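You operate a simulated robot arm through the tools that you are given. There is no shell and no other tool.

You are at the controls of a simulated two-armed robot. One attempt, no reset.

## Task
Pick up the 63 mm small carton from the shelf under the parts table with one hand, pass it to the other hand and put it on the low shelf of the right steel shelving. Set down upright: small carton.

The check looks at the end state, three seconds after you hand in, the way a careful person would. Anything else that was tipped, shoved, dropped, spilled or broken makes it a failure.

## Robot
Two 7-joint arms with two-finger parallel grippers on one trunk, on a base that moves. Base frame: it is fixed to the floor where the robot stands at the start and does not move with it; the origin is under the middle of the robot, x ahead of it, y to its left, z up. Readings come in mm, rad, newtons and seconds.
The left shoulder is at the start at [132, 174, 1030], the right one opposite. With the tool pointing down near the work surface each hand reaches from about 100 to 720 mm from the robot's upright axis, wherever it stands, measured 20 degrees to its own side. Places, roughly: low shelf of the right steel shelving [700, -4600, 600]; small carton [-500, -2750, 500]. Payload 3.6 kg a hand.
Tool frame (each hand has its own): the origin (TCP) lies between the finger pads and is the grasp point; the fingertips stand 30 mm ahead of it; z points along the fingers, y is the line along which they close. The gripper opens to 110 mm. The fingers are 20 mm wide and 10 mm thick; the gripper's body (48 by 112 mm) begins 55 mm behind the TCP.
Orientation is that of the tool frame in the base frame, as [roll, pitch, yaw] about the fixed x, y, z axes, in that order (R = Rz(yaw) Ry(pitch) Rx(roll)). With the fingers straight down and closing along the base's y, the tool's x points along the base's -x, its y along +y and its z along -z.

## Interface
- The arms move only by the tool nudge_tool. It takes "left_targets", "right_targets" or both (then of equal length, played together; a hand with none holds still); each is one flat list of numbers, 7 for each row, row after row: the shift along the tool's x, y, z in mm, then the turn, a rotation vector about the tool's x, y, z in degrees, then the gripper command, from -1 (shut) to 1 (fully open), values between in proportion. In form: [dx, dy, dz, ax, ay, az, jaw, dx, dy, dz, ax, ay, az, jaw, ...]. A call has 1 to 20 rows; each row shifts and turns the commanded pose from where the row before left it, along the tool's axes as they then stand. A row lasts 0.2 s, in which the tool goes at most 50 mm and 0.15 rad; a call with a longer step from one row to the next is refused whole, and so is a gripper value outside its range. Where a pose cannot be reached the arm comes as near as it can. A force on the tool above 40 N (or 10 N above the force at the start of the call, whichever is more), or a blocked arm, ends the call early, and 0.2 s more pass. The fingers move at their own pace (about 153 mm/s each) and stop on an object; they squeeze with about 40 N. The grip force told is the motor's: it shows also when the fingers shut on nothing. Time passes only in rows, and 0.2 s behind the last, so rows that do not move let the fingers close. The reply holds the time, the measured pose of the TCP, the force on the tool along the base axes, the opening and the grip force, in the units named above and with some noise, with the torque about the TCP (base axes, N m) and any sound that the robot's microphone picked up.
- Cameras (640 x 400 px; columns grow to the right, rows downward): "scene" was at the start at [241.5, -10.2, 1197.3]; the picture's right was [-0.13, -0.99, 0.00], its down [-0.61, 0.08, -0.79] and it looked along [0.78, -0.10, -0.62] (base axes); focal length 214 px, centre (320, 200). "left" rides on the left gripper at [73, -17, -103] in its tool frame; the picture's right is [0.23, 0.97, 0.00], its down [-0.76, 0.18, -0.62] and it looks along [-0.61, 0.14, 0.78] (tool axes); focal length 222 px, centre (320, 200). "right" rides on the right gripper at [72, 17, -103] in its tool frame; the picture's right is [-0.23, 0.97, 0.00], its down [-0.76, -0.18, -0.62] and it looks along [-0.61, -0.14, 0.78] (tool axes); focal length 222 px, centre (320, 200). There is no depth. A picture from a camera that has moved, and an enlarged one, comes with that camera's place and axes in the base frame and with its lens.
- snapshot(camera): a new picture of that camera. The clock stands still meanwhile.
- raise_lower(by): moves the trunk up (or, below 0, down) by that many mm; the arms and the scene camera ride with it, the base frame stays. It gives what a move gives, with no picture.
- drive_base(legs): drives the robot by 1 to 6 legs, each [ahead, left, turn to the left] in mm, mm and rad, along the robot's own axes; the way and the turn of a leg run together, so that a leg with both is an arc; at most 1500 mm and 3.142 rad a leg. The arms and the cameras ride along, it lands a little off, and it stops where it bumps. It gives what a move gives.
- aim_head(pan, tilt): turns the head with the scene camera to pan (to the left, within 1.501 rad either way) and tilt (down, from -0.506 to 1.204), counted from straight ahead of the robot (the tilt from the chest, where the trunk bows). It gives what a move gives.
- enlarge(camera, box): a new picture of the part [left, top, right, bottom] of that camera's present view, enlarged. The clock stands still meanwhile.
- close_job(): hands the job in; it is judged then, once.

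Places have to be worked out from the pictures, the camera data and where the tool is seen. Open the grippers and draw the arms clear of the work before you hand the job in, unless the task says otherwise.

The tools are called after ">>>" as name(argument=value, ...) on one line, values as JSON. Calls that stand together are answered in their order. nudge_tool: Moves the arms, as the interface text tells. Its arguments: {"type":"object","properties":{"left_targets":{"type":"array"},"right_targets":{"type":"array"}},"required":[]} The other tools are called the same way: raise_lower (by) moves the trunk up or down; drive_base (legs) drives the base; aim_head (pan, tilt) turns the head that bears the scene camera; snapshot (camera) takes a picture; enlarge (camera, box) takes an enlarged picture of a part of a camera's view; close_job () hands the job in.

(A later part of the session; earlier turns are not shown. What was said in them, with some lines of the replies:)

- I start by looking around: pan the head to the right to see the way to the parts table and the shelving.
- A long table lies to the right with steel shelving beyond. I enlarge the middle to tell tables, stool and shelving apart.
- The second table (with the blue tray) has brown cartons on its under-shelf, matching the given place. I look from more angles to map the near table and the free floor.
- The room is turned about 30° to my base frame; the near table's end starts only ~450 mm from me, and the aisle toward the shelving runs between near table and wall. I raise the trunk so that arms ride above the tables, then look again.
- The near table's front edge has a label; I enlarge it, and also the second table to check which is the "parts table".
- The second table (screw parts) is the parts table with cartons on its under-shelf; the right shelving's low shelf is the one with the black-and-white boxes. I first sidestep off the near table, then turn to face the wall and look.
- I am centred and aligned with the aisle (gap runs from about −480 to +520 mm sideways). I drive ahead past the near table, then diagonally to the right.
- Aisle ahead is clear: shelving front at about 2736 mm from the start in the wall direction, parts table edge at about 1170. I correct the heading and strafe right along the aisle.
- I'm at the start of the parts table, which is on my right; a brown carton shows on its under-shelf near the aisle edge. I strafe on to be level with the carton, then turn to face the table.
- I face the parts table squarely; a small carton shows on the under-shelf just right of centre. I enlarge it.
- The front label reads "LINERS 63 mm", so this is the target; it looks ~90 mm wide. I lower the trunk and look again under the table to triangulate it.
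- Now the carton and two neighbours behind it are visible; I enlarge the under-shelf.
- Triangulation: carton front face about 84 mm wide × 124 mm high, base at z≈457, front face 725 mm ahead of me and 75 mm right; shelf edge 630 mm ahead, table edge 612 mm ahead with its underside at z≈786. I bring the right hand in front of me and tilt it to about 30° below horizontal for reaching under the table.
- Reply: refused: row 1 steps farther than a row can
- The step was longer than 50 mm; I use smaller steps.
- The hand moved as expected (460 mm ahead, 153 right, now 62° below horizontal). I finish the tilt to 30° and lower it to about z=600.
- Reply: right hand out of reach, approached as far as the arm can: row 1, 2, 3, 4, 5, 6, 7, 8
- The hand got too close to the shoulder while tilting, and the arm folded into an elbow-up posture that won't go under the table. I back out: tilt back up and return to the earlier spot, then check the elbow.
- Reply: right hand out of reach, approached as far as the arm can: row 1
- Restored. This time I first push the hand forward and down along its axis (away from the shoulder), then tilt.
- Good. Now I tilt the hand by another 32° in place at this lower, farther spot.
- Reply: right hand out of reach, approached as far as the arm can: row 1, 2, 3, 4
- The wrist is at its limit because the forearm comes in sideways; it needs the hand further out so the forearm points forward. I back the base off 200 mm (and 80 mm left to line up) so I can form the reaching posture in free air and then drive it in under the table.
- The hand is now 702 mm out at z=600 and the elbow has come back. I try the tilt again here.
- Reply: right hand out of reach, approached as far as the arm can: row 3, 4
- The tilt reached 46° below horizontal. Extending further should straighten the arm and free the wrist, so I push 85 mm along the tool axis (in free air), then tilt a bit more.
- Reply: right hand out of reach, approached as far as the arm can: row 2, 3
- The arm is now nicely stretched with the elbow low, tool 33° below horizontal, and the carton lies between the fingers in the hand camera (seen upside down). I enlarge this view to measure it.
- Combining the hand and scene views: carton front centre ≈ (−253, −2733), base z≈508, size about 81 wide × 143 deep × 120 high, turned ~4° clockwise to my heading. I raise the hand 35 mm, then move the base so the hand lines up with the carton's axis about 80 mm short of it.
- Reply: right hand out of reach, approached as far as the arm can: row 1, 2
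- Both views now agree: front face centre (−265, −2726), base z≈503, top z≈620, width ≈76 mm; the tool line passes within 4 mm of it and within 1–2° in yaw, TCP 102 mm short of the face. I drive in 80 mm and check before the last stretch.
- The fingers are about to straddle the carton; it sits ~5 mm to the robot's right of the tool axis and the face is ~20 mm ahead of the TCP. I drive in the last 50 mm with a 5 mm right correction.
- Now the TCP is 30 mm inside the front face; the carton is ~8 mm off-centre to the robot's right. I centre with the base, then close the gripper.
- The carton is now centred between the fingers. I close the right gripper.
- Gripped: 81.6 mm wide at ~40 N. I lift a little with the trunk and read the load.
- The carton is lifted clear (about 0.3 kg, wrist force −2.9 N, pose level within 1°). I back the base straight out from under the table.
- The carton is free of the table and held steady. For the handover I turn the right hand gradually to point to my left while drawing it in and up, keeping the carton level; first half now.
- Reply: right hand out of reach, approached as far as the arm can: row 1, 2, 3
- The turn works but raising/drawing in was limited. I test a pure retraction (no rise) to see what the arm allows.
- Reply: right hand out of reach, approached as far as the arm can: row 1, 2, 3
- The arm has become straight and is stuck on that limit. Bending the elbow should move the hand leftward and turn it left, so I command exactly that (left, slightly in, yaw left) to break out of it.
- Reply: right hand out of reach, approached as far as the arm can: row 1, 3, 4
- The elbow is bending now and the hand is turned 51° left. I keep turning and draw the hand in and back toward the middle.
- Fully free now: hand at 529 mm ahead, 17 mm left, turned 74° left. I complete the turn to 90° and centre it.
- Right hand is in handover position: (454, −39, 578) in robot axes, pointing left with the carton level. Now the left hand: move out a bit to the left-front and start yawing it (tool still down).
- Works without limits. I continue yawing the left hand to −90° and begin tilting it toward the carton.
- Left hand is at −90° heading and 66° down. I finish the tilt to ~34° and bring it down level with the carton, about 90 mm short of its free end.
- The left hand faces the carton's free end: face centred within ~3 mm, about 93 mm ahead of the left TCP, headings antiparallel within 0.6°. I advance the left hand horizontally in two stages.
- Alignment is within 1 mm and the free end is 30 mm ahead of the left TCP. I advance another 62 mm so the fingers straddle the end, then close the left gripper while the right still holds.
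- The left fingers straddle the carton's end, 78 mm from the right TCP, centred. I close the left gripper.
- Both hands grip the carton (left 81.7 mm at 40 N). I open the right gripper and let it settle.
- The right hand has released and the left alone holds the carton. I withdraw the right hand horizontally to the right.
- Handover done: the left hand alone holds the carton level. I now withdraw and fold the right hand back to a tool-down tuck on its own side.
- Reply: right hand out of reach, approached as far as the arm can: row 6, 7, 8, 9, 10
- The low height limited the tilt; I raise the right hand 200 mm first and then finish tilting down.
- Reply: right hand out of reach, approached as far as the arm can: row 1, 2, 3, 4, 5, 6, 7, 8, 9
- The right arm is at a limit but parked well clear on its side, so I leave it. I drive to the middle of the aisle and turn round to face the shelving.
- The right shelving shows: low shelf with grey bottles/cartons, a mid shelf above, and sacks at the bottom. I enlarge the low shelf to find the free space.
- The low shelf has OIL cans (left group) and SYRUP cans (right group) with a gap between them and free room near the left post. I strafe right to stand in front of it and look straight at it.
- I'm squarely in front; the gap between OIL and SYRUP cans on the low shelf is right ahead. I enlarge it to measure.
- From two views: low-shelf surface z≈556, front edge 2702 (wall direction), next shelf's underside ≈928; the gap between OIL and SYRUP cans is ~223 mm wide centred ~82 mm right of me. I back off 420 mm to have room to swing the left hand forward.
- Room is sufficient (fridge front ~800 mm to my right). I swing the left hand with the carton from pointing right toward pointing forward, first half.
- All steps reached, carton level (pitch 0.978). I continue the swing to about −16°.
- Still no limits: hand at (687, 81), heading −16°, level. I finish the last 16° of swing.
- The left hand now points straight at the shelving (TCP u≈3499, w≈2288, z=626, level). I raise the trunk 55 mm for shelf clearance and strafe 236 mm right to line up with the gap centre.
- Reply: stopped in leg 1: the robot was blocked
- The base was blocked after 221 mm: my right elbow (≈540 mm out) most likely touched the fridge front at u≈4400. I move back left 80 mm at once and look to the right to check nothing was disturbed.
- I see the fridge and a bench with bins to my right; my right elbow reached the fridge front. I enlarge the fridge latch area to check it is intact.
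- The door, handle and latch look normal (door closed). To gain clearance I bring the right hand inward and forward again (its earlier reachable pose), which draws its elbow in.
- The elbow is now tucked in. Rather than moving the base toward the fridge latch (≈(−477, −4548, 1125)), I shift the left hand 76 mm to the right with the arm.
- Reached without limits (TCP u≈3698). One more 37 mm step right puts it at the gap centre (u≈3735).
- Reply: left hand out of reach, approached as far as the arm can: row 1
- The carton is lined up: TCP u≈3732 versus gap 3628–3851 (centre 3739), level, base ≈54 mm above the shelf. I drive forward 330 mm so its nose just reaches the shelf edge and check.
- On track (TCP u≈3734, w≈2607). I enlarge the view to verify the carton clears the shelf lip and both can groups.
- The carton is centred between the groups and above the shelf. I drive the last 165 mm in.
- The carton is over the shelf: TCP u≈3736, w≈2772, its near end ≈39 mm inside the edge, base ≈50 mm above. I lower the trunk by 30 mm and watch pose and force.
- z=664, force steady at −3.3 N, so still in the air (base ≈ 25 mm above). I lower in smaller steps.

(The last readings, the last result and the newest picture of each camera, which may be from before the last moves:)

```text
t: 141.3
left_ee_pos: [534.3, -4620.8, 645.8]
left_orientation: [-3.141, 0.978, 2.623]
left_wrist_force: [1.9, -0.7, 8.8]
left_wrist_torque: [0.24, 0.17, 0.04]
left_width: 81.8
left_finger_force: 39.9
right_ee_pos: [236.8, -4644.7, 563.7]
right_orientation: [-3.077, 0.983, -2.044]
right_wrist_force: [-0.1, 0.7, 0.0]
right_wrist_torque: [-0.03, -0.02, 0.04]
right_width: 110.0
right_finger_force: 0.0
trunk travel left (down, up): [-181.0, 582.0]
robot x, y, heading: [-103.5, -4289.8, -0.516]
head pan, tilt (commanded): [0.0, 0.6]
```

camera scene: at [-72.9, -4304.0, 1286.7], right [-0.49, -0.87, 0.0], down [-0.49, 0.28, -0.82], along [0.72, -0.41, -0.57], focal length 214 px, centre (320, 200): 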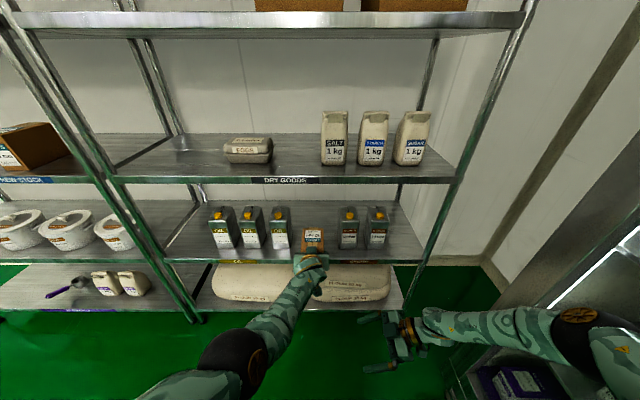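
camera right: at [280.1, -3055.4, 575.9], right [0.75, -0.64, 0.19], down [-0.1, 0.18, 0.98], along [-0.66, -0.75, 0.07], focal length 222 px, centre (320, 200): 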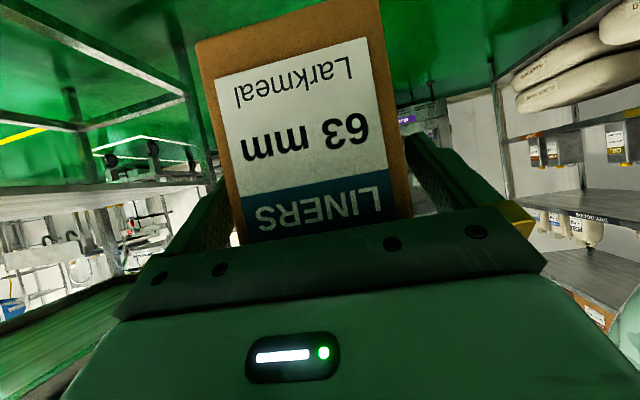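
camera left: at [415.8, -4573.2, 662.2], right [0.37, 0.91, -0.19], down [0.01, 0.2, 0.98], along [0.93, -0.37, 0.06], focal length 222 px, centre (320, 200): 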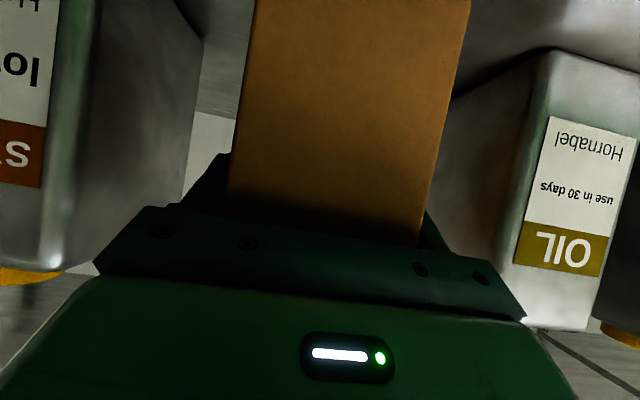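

Contact: the force jumped from −2.8 to +8.8 N at z=646, so the carton rests on the shelf. I check the view before releasing.

>>> enlarge(camera="scene", box=[240, 190, 400, 290])

>>> snapshot(camera="left")

```text
4.00 times, centred on (320, 240) of scene
camera zoom: at [90.8, -4399.1, 1236.2], right [-0.49, -0.87, 0.0], down [-0.49, 0.28, -0.83], along [0.72, -0.41, -0.56], focal length 858 px, centre (320, 40)
```

zoom: 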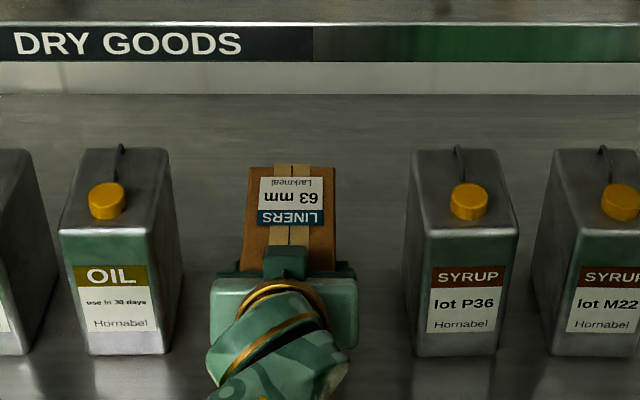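

```text
taken
camera left: at [416.4, -4573.8, 644.8], right [0.37, 0.91, -0.19], down [0.01, 0.2, 0.98], along [0.93, -0.37, 0.07], focal length 222 px, centre (320, 200)
```

left: 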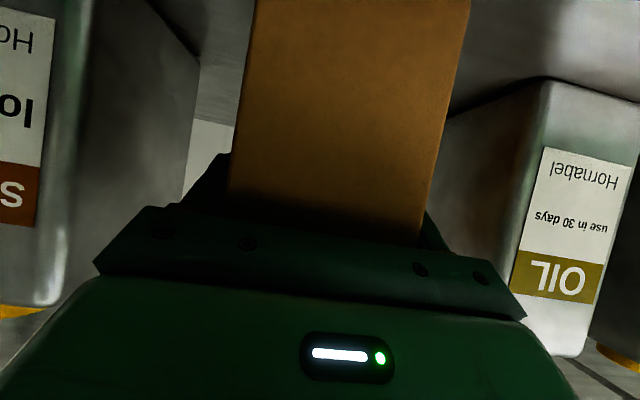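

Everything is clear around the gripper (≈40 mm to the cans). I open the left gripper gradually.

>>> nudge_tool(left_targets=[0, 0, 0, 0, 0, 0, 0.55, 0, 0, 0, 0, 0, 0, 0.65, 0, 0, 0, 0, 0, 0, 0.8, 0, 0, 0, 0, 0, 0, 0.9, 0, 0, 0, 0, 0, 0, 0.9])

>>> enlarge(camera="scene", box=[240, 190, 400, 290])

>>> snapshot(camera="left")

```text
t: 142.5
left_ee_pos: [532.7, -4620.3, 644.2]
left_orientation: [-3.141, 0.974, 2.622]
left_wrist_force: [0.4, -0.1, 0.2]
left_wrist_torque: [0.01, 0.02, -0.01]
left_width: 104.8
left_finger_force: 0.1
right_ee_pos: [236.0, -4645.3, 564.7]
right_orientation: [-3.076, 0.981, -2.046]
right_wrist_force: [0.0, 0.4, 0.2]
right_wrist_torque: [0.01, 0.02, -0.02]
right_width: 109.9
right_finger_force: 0.1
trunk travel left (down, up): [-181.0, 582.0]
robot x, y, heading: [-104.9, -4285.5, -0.517]
head pan, tilt (commanded): [0.0, 0.6]
```

```text
4.00 times, centred on (320, 240) of scene
camera zoom: at [91.5, -4399.5, 1235.8], right [-0.49, -0.87, 0.0], down [-0.49, 0.28, -0.82], along [0.72, -0.41, -0.57], focal length 858 px, centre (320, 40)
```

zoom: 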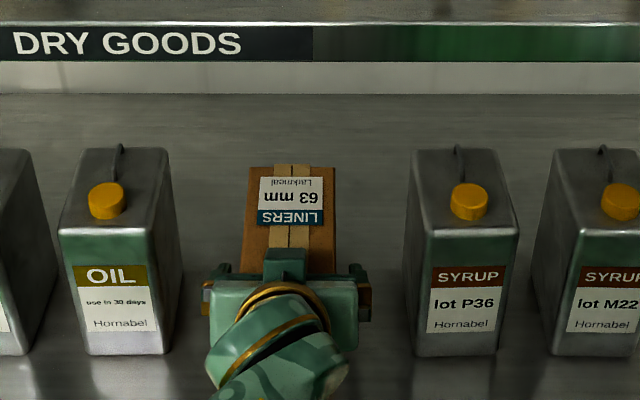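

```text
taken
camera left: at [415.9, -4573.4, 642.8], right [0.37, 0.91, -0.19], down [0.01, 0.2, 0.98], along [0.93, -0.37, 0.06], focal length 222 px, centre (320, 200)
```

left: 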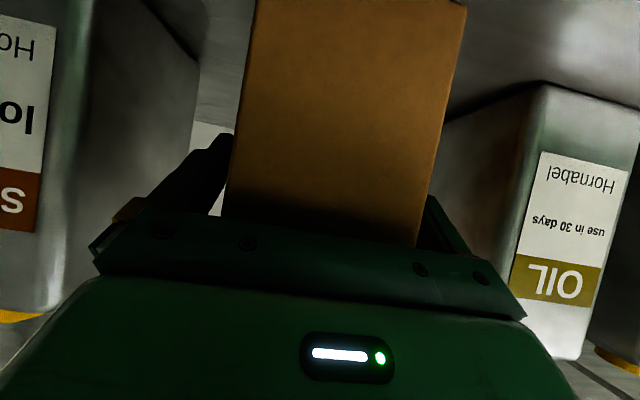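

Released; the carton stands on the shelf. I open fully and check the finger gaps before withdrawing.

>>> nudge_tool(left_targets=[0, 0, 0, 0, 0, 0, 1, 0, 0, 0, 0, 0, 0, 1])

>>> enlarge(camera="left", box=[160, 60, 480, 260])

>>> enlarge(camera="scene", box=[280, 225, 344, 265])

```text
t: 143.1
left_ee_pos: [534.1, -4619.6, 644.8]
left_orientation: [3.141, 0.972, 2.621]
left_wrist_force: [-0.6, 0.5, 0.1]
left_wrist_torque: [0.0, -0.03, 0.0]
left_width: 109.8
left_finger_force: 0.1
right_ee_pos: [236.0, -4646.8, 563.5]
right_orientation: [-3.078, 0.984, -2.047]
right_wrist_force: [0.5, -0.6, -0.1]
right_wrist_torque: [0.0, 0.02, -0.01]
right_width: 109.9
right_finger_force: 0.0
trunk travel left (down, up): [-181.0, 582.0]
robot x, y, heading: [-105.5, -4289.0, -0.515]
head pan, tilt (commanded): [0.0, 0.6]
```

```text
2.00 times, centred on (320, 160) of left
camera zoom: at [415.9, -4573.4, 642.8], right [0.37, 0.91, -0.19], down [0.01, 0.2, 0.98], along [0.93, -0.37, 0.06], focal length 444 px, centre (320, 280)
```

zoom: 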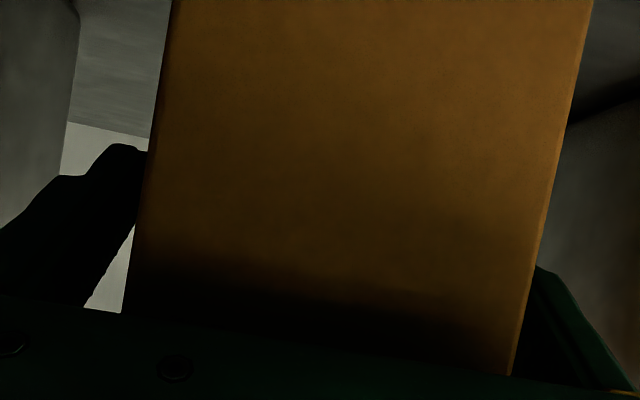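

```text
10.00 times, centred on (312, 245) of scene
camera zoom: at [91.5, -4399.5, 1235.8], right [-0.49, -0.87, 0.0], down [-0.49, 0.28, -0.82], along [0.72, -0.41, -0.57], focal length 2145 px, centre (400, -250)
```

zoom: 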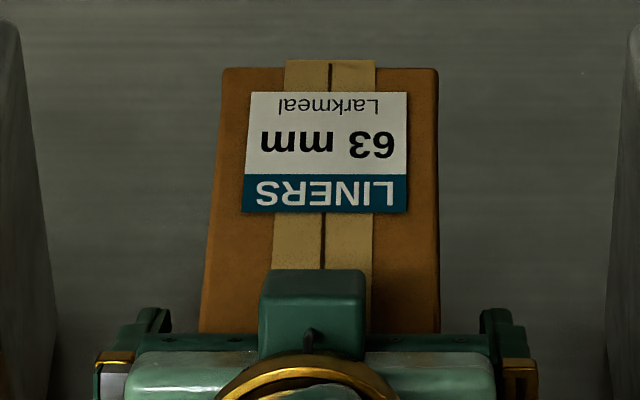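

Fingers are clear on both sides of the carton. I back the base straight out.

>>> drive_base(legs=[[-150, 0, 0], [-150, 0, 0]])

>>> snapshot(camera="scene")

>>> snapshot(camera="left")

```text
t: 145.5
left_ee_pos: [268.1, -4470.9, 645.6]
left_orientation: [3.141, 0.974, 2.619]
left_wrist_force: [-0.7, -0.5, -0.1]
left_wrist_torque: [0.01, 0.0, -0.02]
left_width: 110.0
left_finger_force: 0.0
right_ee_pos: [-29.4, -4495.4, 564.0]
right_orientation: [-3.078, 0.984, -2.047]
right_wrist_force: [0.0, 0.0, -0.3]
right_wrist_torque: [-0.01, 0.02, -0.01]
right_width: 110.0
right_finger_force: 0.0
trunk travel left (down, up): [-181.0, 582.0]
robot x, y, heading: [-371.6, -4140.1, -0.523]
head pan, tilt (commanded): [0.0, 0.6]
```

```text
taken
camera scene: at [-173.9, -4249.1, 1236.0], right [-0.49, -0.87, 0.0], down [-0.49, 0.28, -0.83], along [0.72, -0.41, -0.56], focal length 214 px, centre (320, 200)
```

scene: 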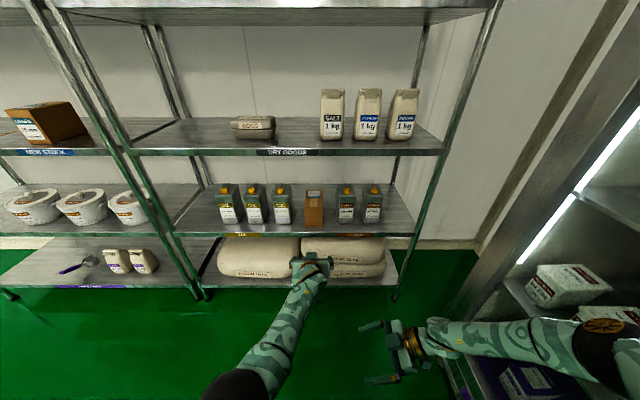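

```text
taken
camera left: at [150.6, -4424.0, 643.4], right [0.37, 0.91, -0.19], down [0.01, 0.2, 0.98], along [0.93, -0.37, 0.06], focal length 222 px, centre (320, 200)
```

left: 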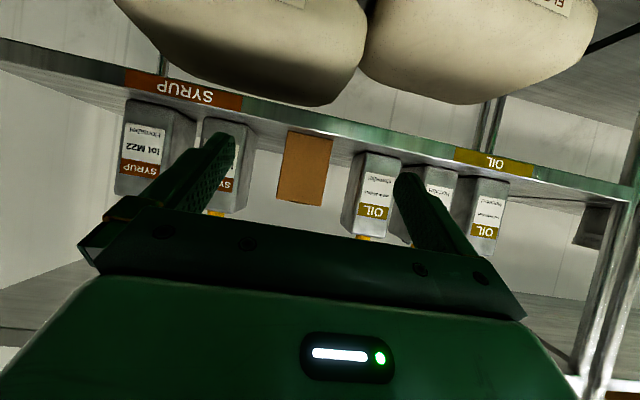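

The carton stands upright on the low shelf between OIL and SYRUP, and everything else is in place. I enlarge for a final check and step left away from the fridge.

>>> drive_base(legs=[[-60, 150, 0]])

>>> enlarge(camera="scene", box=[240, 130, 480, 280])

>>> aim_head(pan=-0.9, tilt=0.5)

>>> snapshot(camera="scene")

```text
t: 146.9
left_ee_pos: [292.1, -4307.9, 644.0]
left_orientation: [-3.141, 0.974, 2.624]
left_wrist_force: [0.0, 0.4, -0.8]
left_wrist_torque: [0.01, -0.05, -0.03]
left_width: 109.9
left_finger_force: 0.1
right_ee_pos: [-3.1, -4334.1, 563.9]
right_orientation: [-3.078, 0.982, -2.045]
right_wrist_force: [-0.9, 0.0, 0.0]
right_wrist_torque: [-0.03, 0.01, 0.06]
right_width: 109.9
right_finger_force: 0.0
trunk travel left (down, up): [-181.0, 582.0]
robot x, y, heading: [-347.7, -3977.4, -0.518]
head pan, tilt (commanded): [0.0, 0.6]
```

```text
2.67 times, centred on (360, 205) of scene
camera zoom: at [-149.0, -4087.1, 1235.9], right [-0.49, -0.87, 0.0], down [-0.49, 0.28, -0.82], along [0.72, -0.41, -0.57], focal length 572 px, centre (213, 187)
```

zoom: 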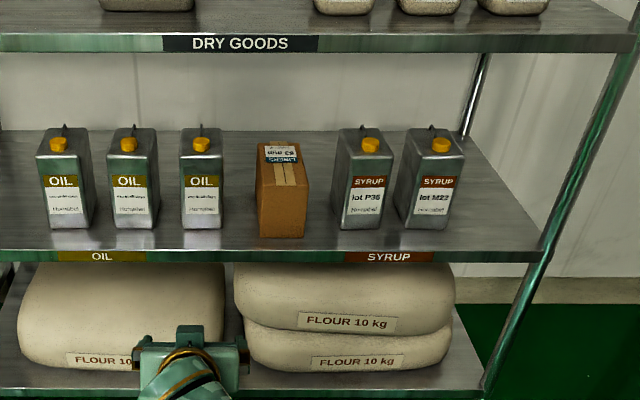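

```text
t: 148.1
left_ee_pos: [292.8, -4308.8, 643.1]
left_orientation: [3.141, 0.975, 2.622]
left_wrist_force: [0.0, -0.4, -0.7]
left_wrist_torque: [0.02, 0.01, 0.03]
left_width: 109.8
left_finger_force: 0.1
right_ee_pos: [-4.4, -4333.8, 562.2]
right_orientation: [-3.079, 0.982, -2.045]
right_wrist_force: [0.5, -0.5, -0.1]
right_wrist_torque: [-0.01, 0.0, 0.01]
right_width: 109.8
right_finger_force: 0.1
trunk travel left (down, up): [-181.0, 582.0]
robot x, y, heading: [-345.8, -3978.6, -0.514]
head pan, tilt (commanded): [-0.901, 0.499]
```

```text
taken
camera scene: at [-211.9, -4134.3, 1244.9], right [-0.99, -0.15, 0.0], down [-0.07, 0.47, -0.88], along [0.14, -0.87, -0.48], focal length 214 px, centre (320, 200)
```

scene: 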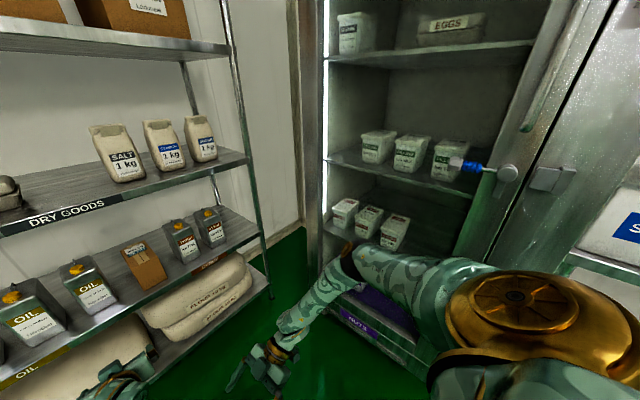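

Final check: the 63 mm carton stands upright on the low shelf of the right shelving between OIL and SYRUP. Neighbours and the fridge contents are undisturbed, both grippers are open and the arms are clear, so I hand the job in.

>>> close_job()

```text
The job is handed in.
```

The 63 mm carton is standing upright on the low shelf of the right steel shelving, between the OIL and SYRUP cans, and I have handed the job in. I picked it up with the right hand and passed it to the left hand in the aisle. The left hand then placed it on the shelf. The final pictures show the nearby cans and sacks in place, both grippers open and the arms clear of the shelving.

**Contact with the fridge:** while lining up with the shelf, the base was blocked. My right elbow had most likely touched the fridge front near the door latch. I backed off at once. The door looked closed and everything inside was upright, but I had no earlier picture of the latch to compare it with.
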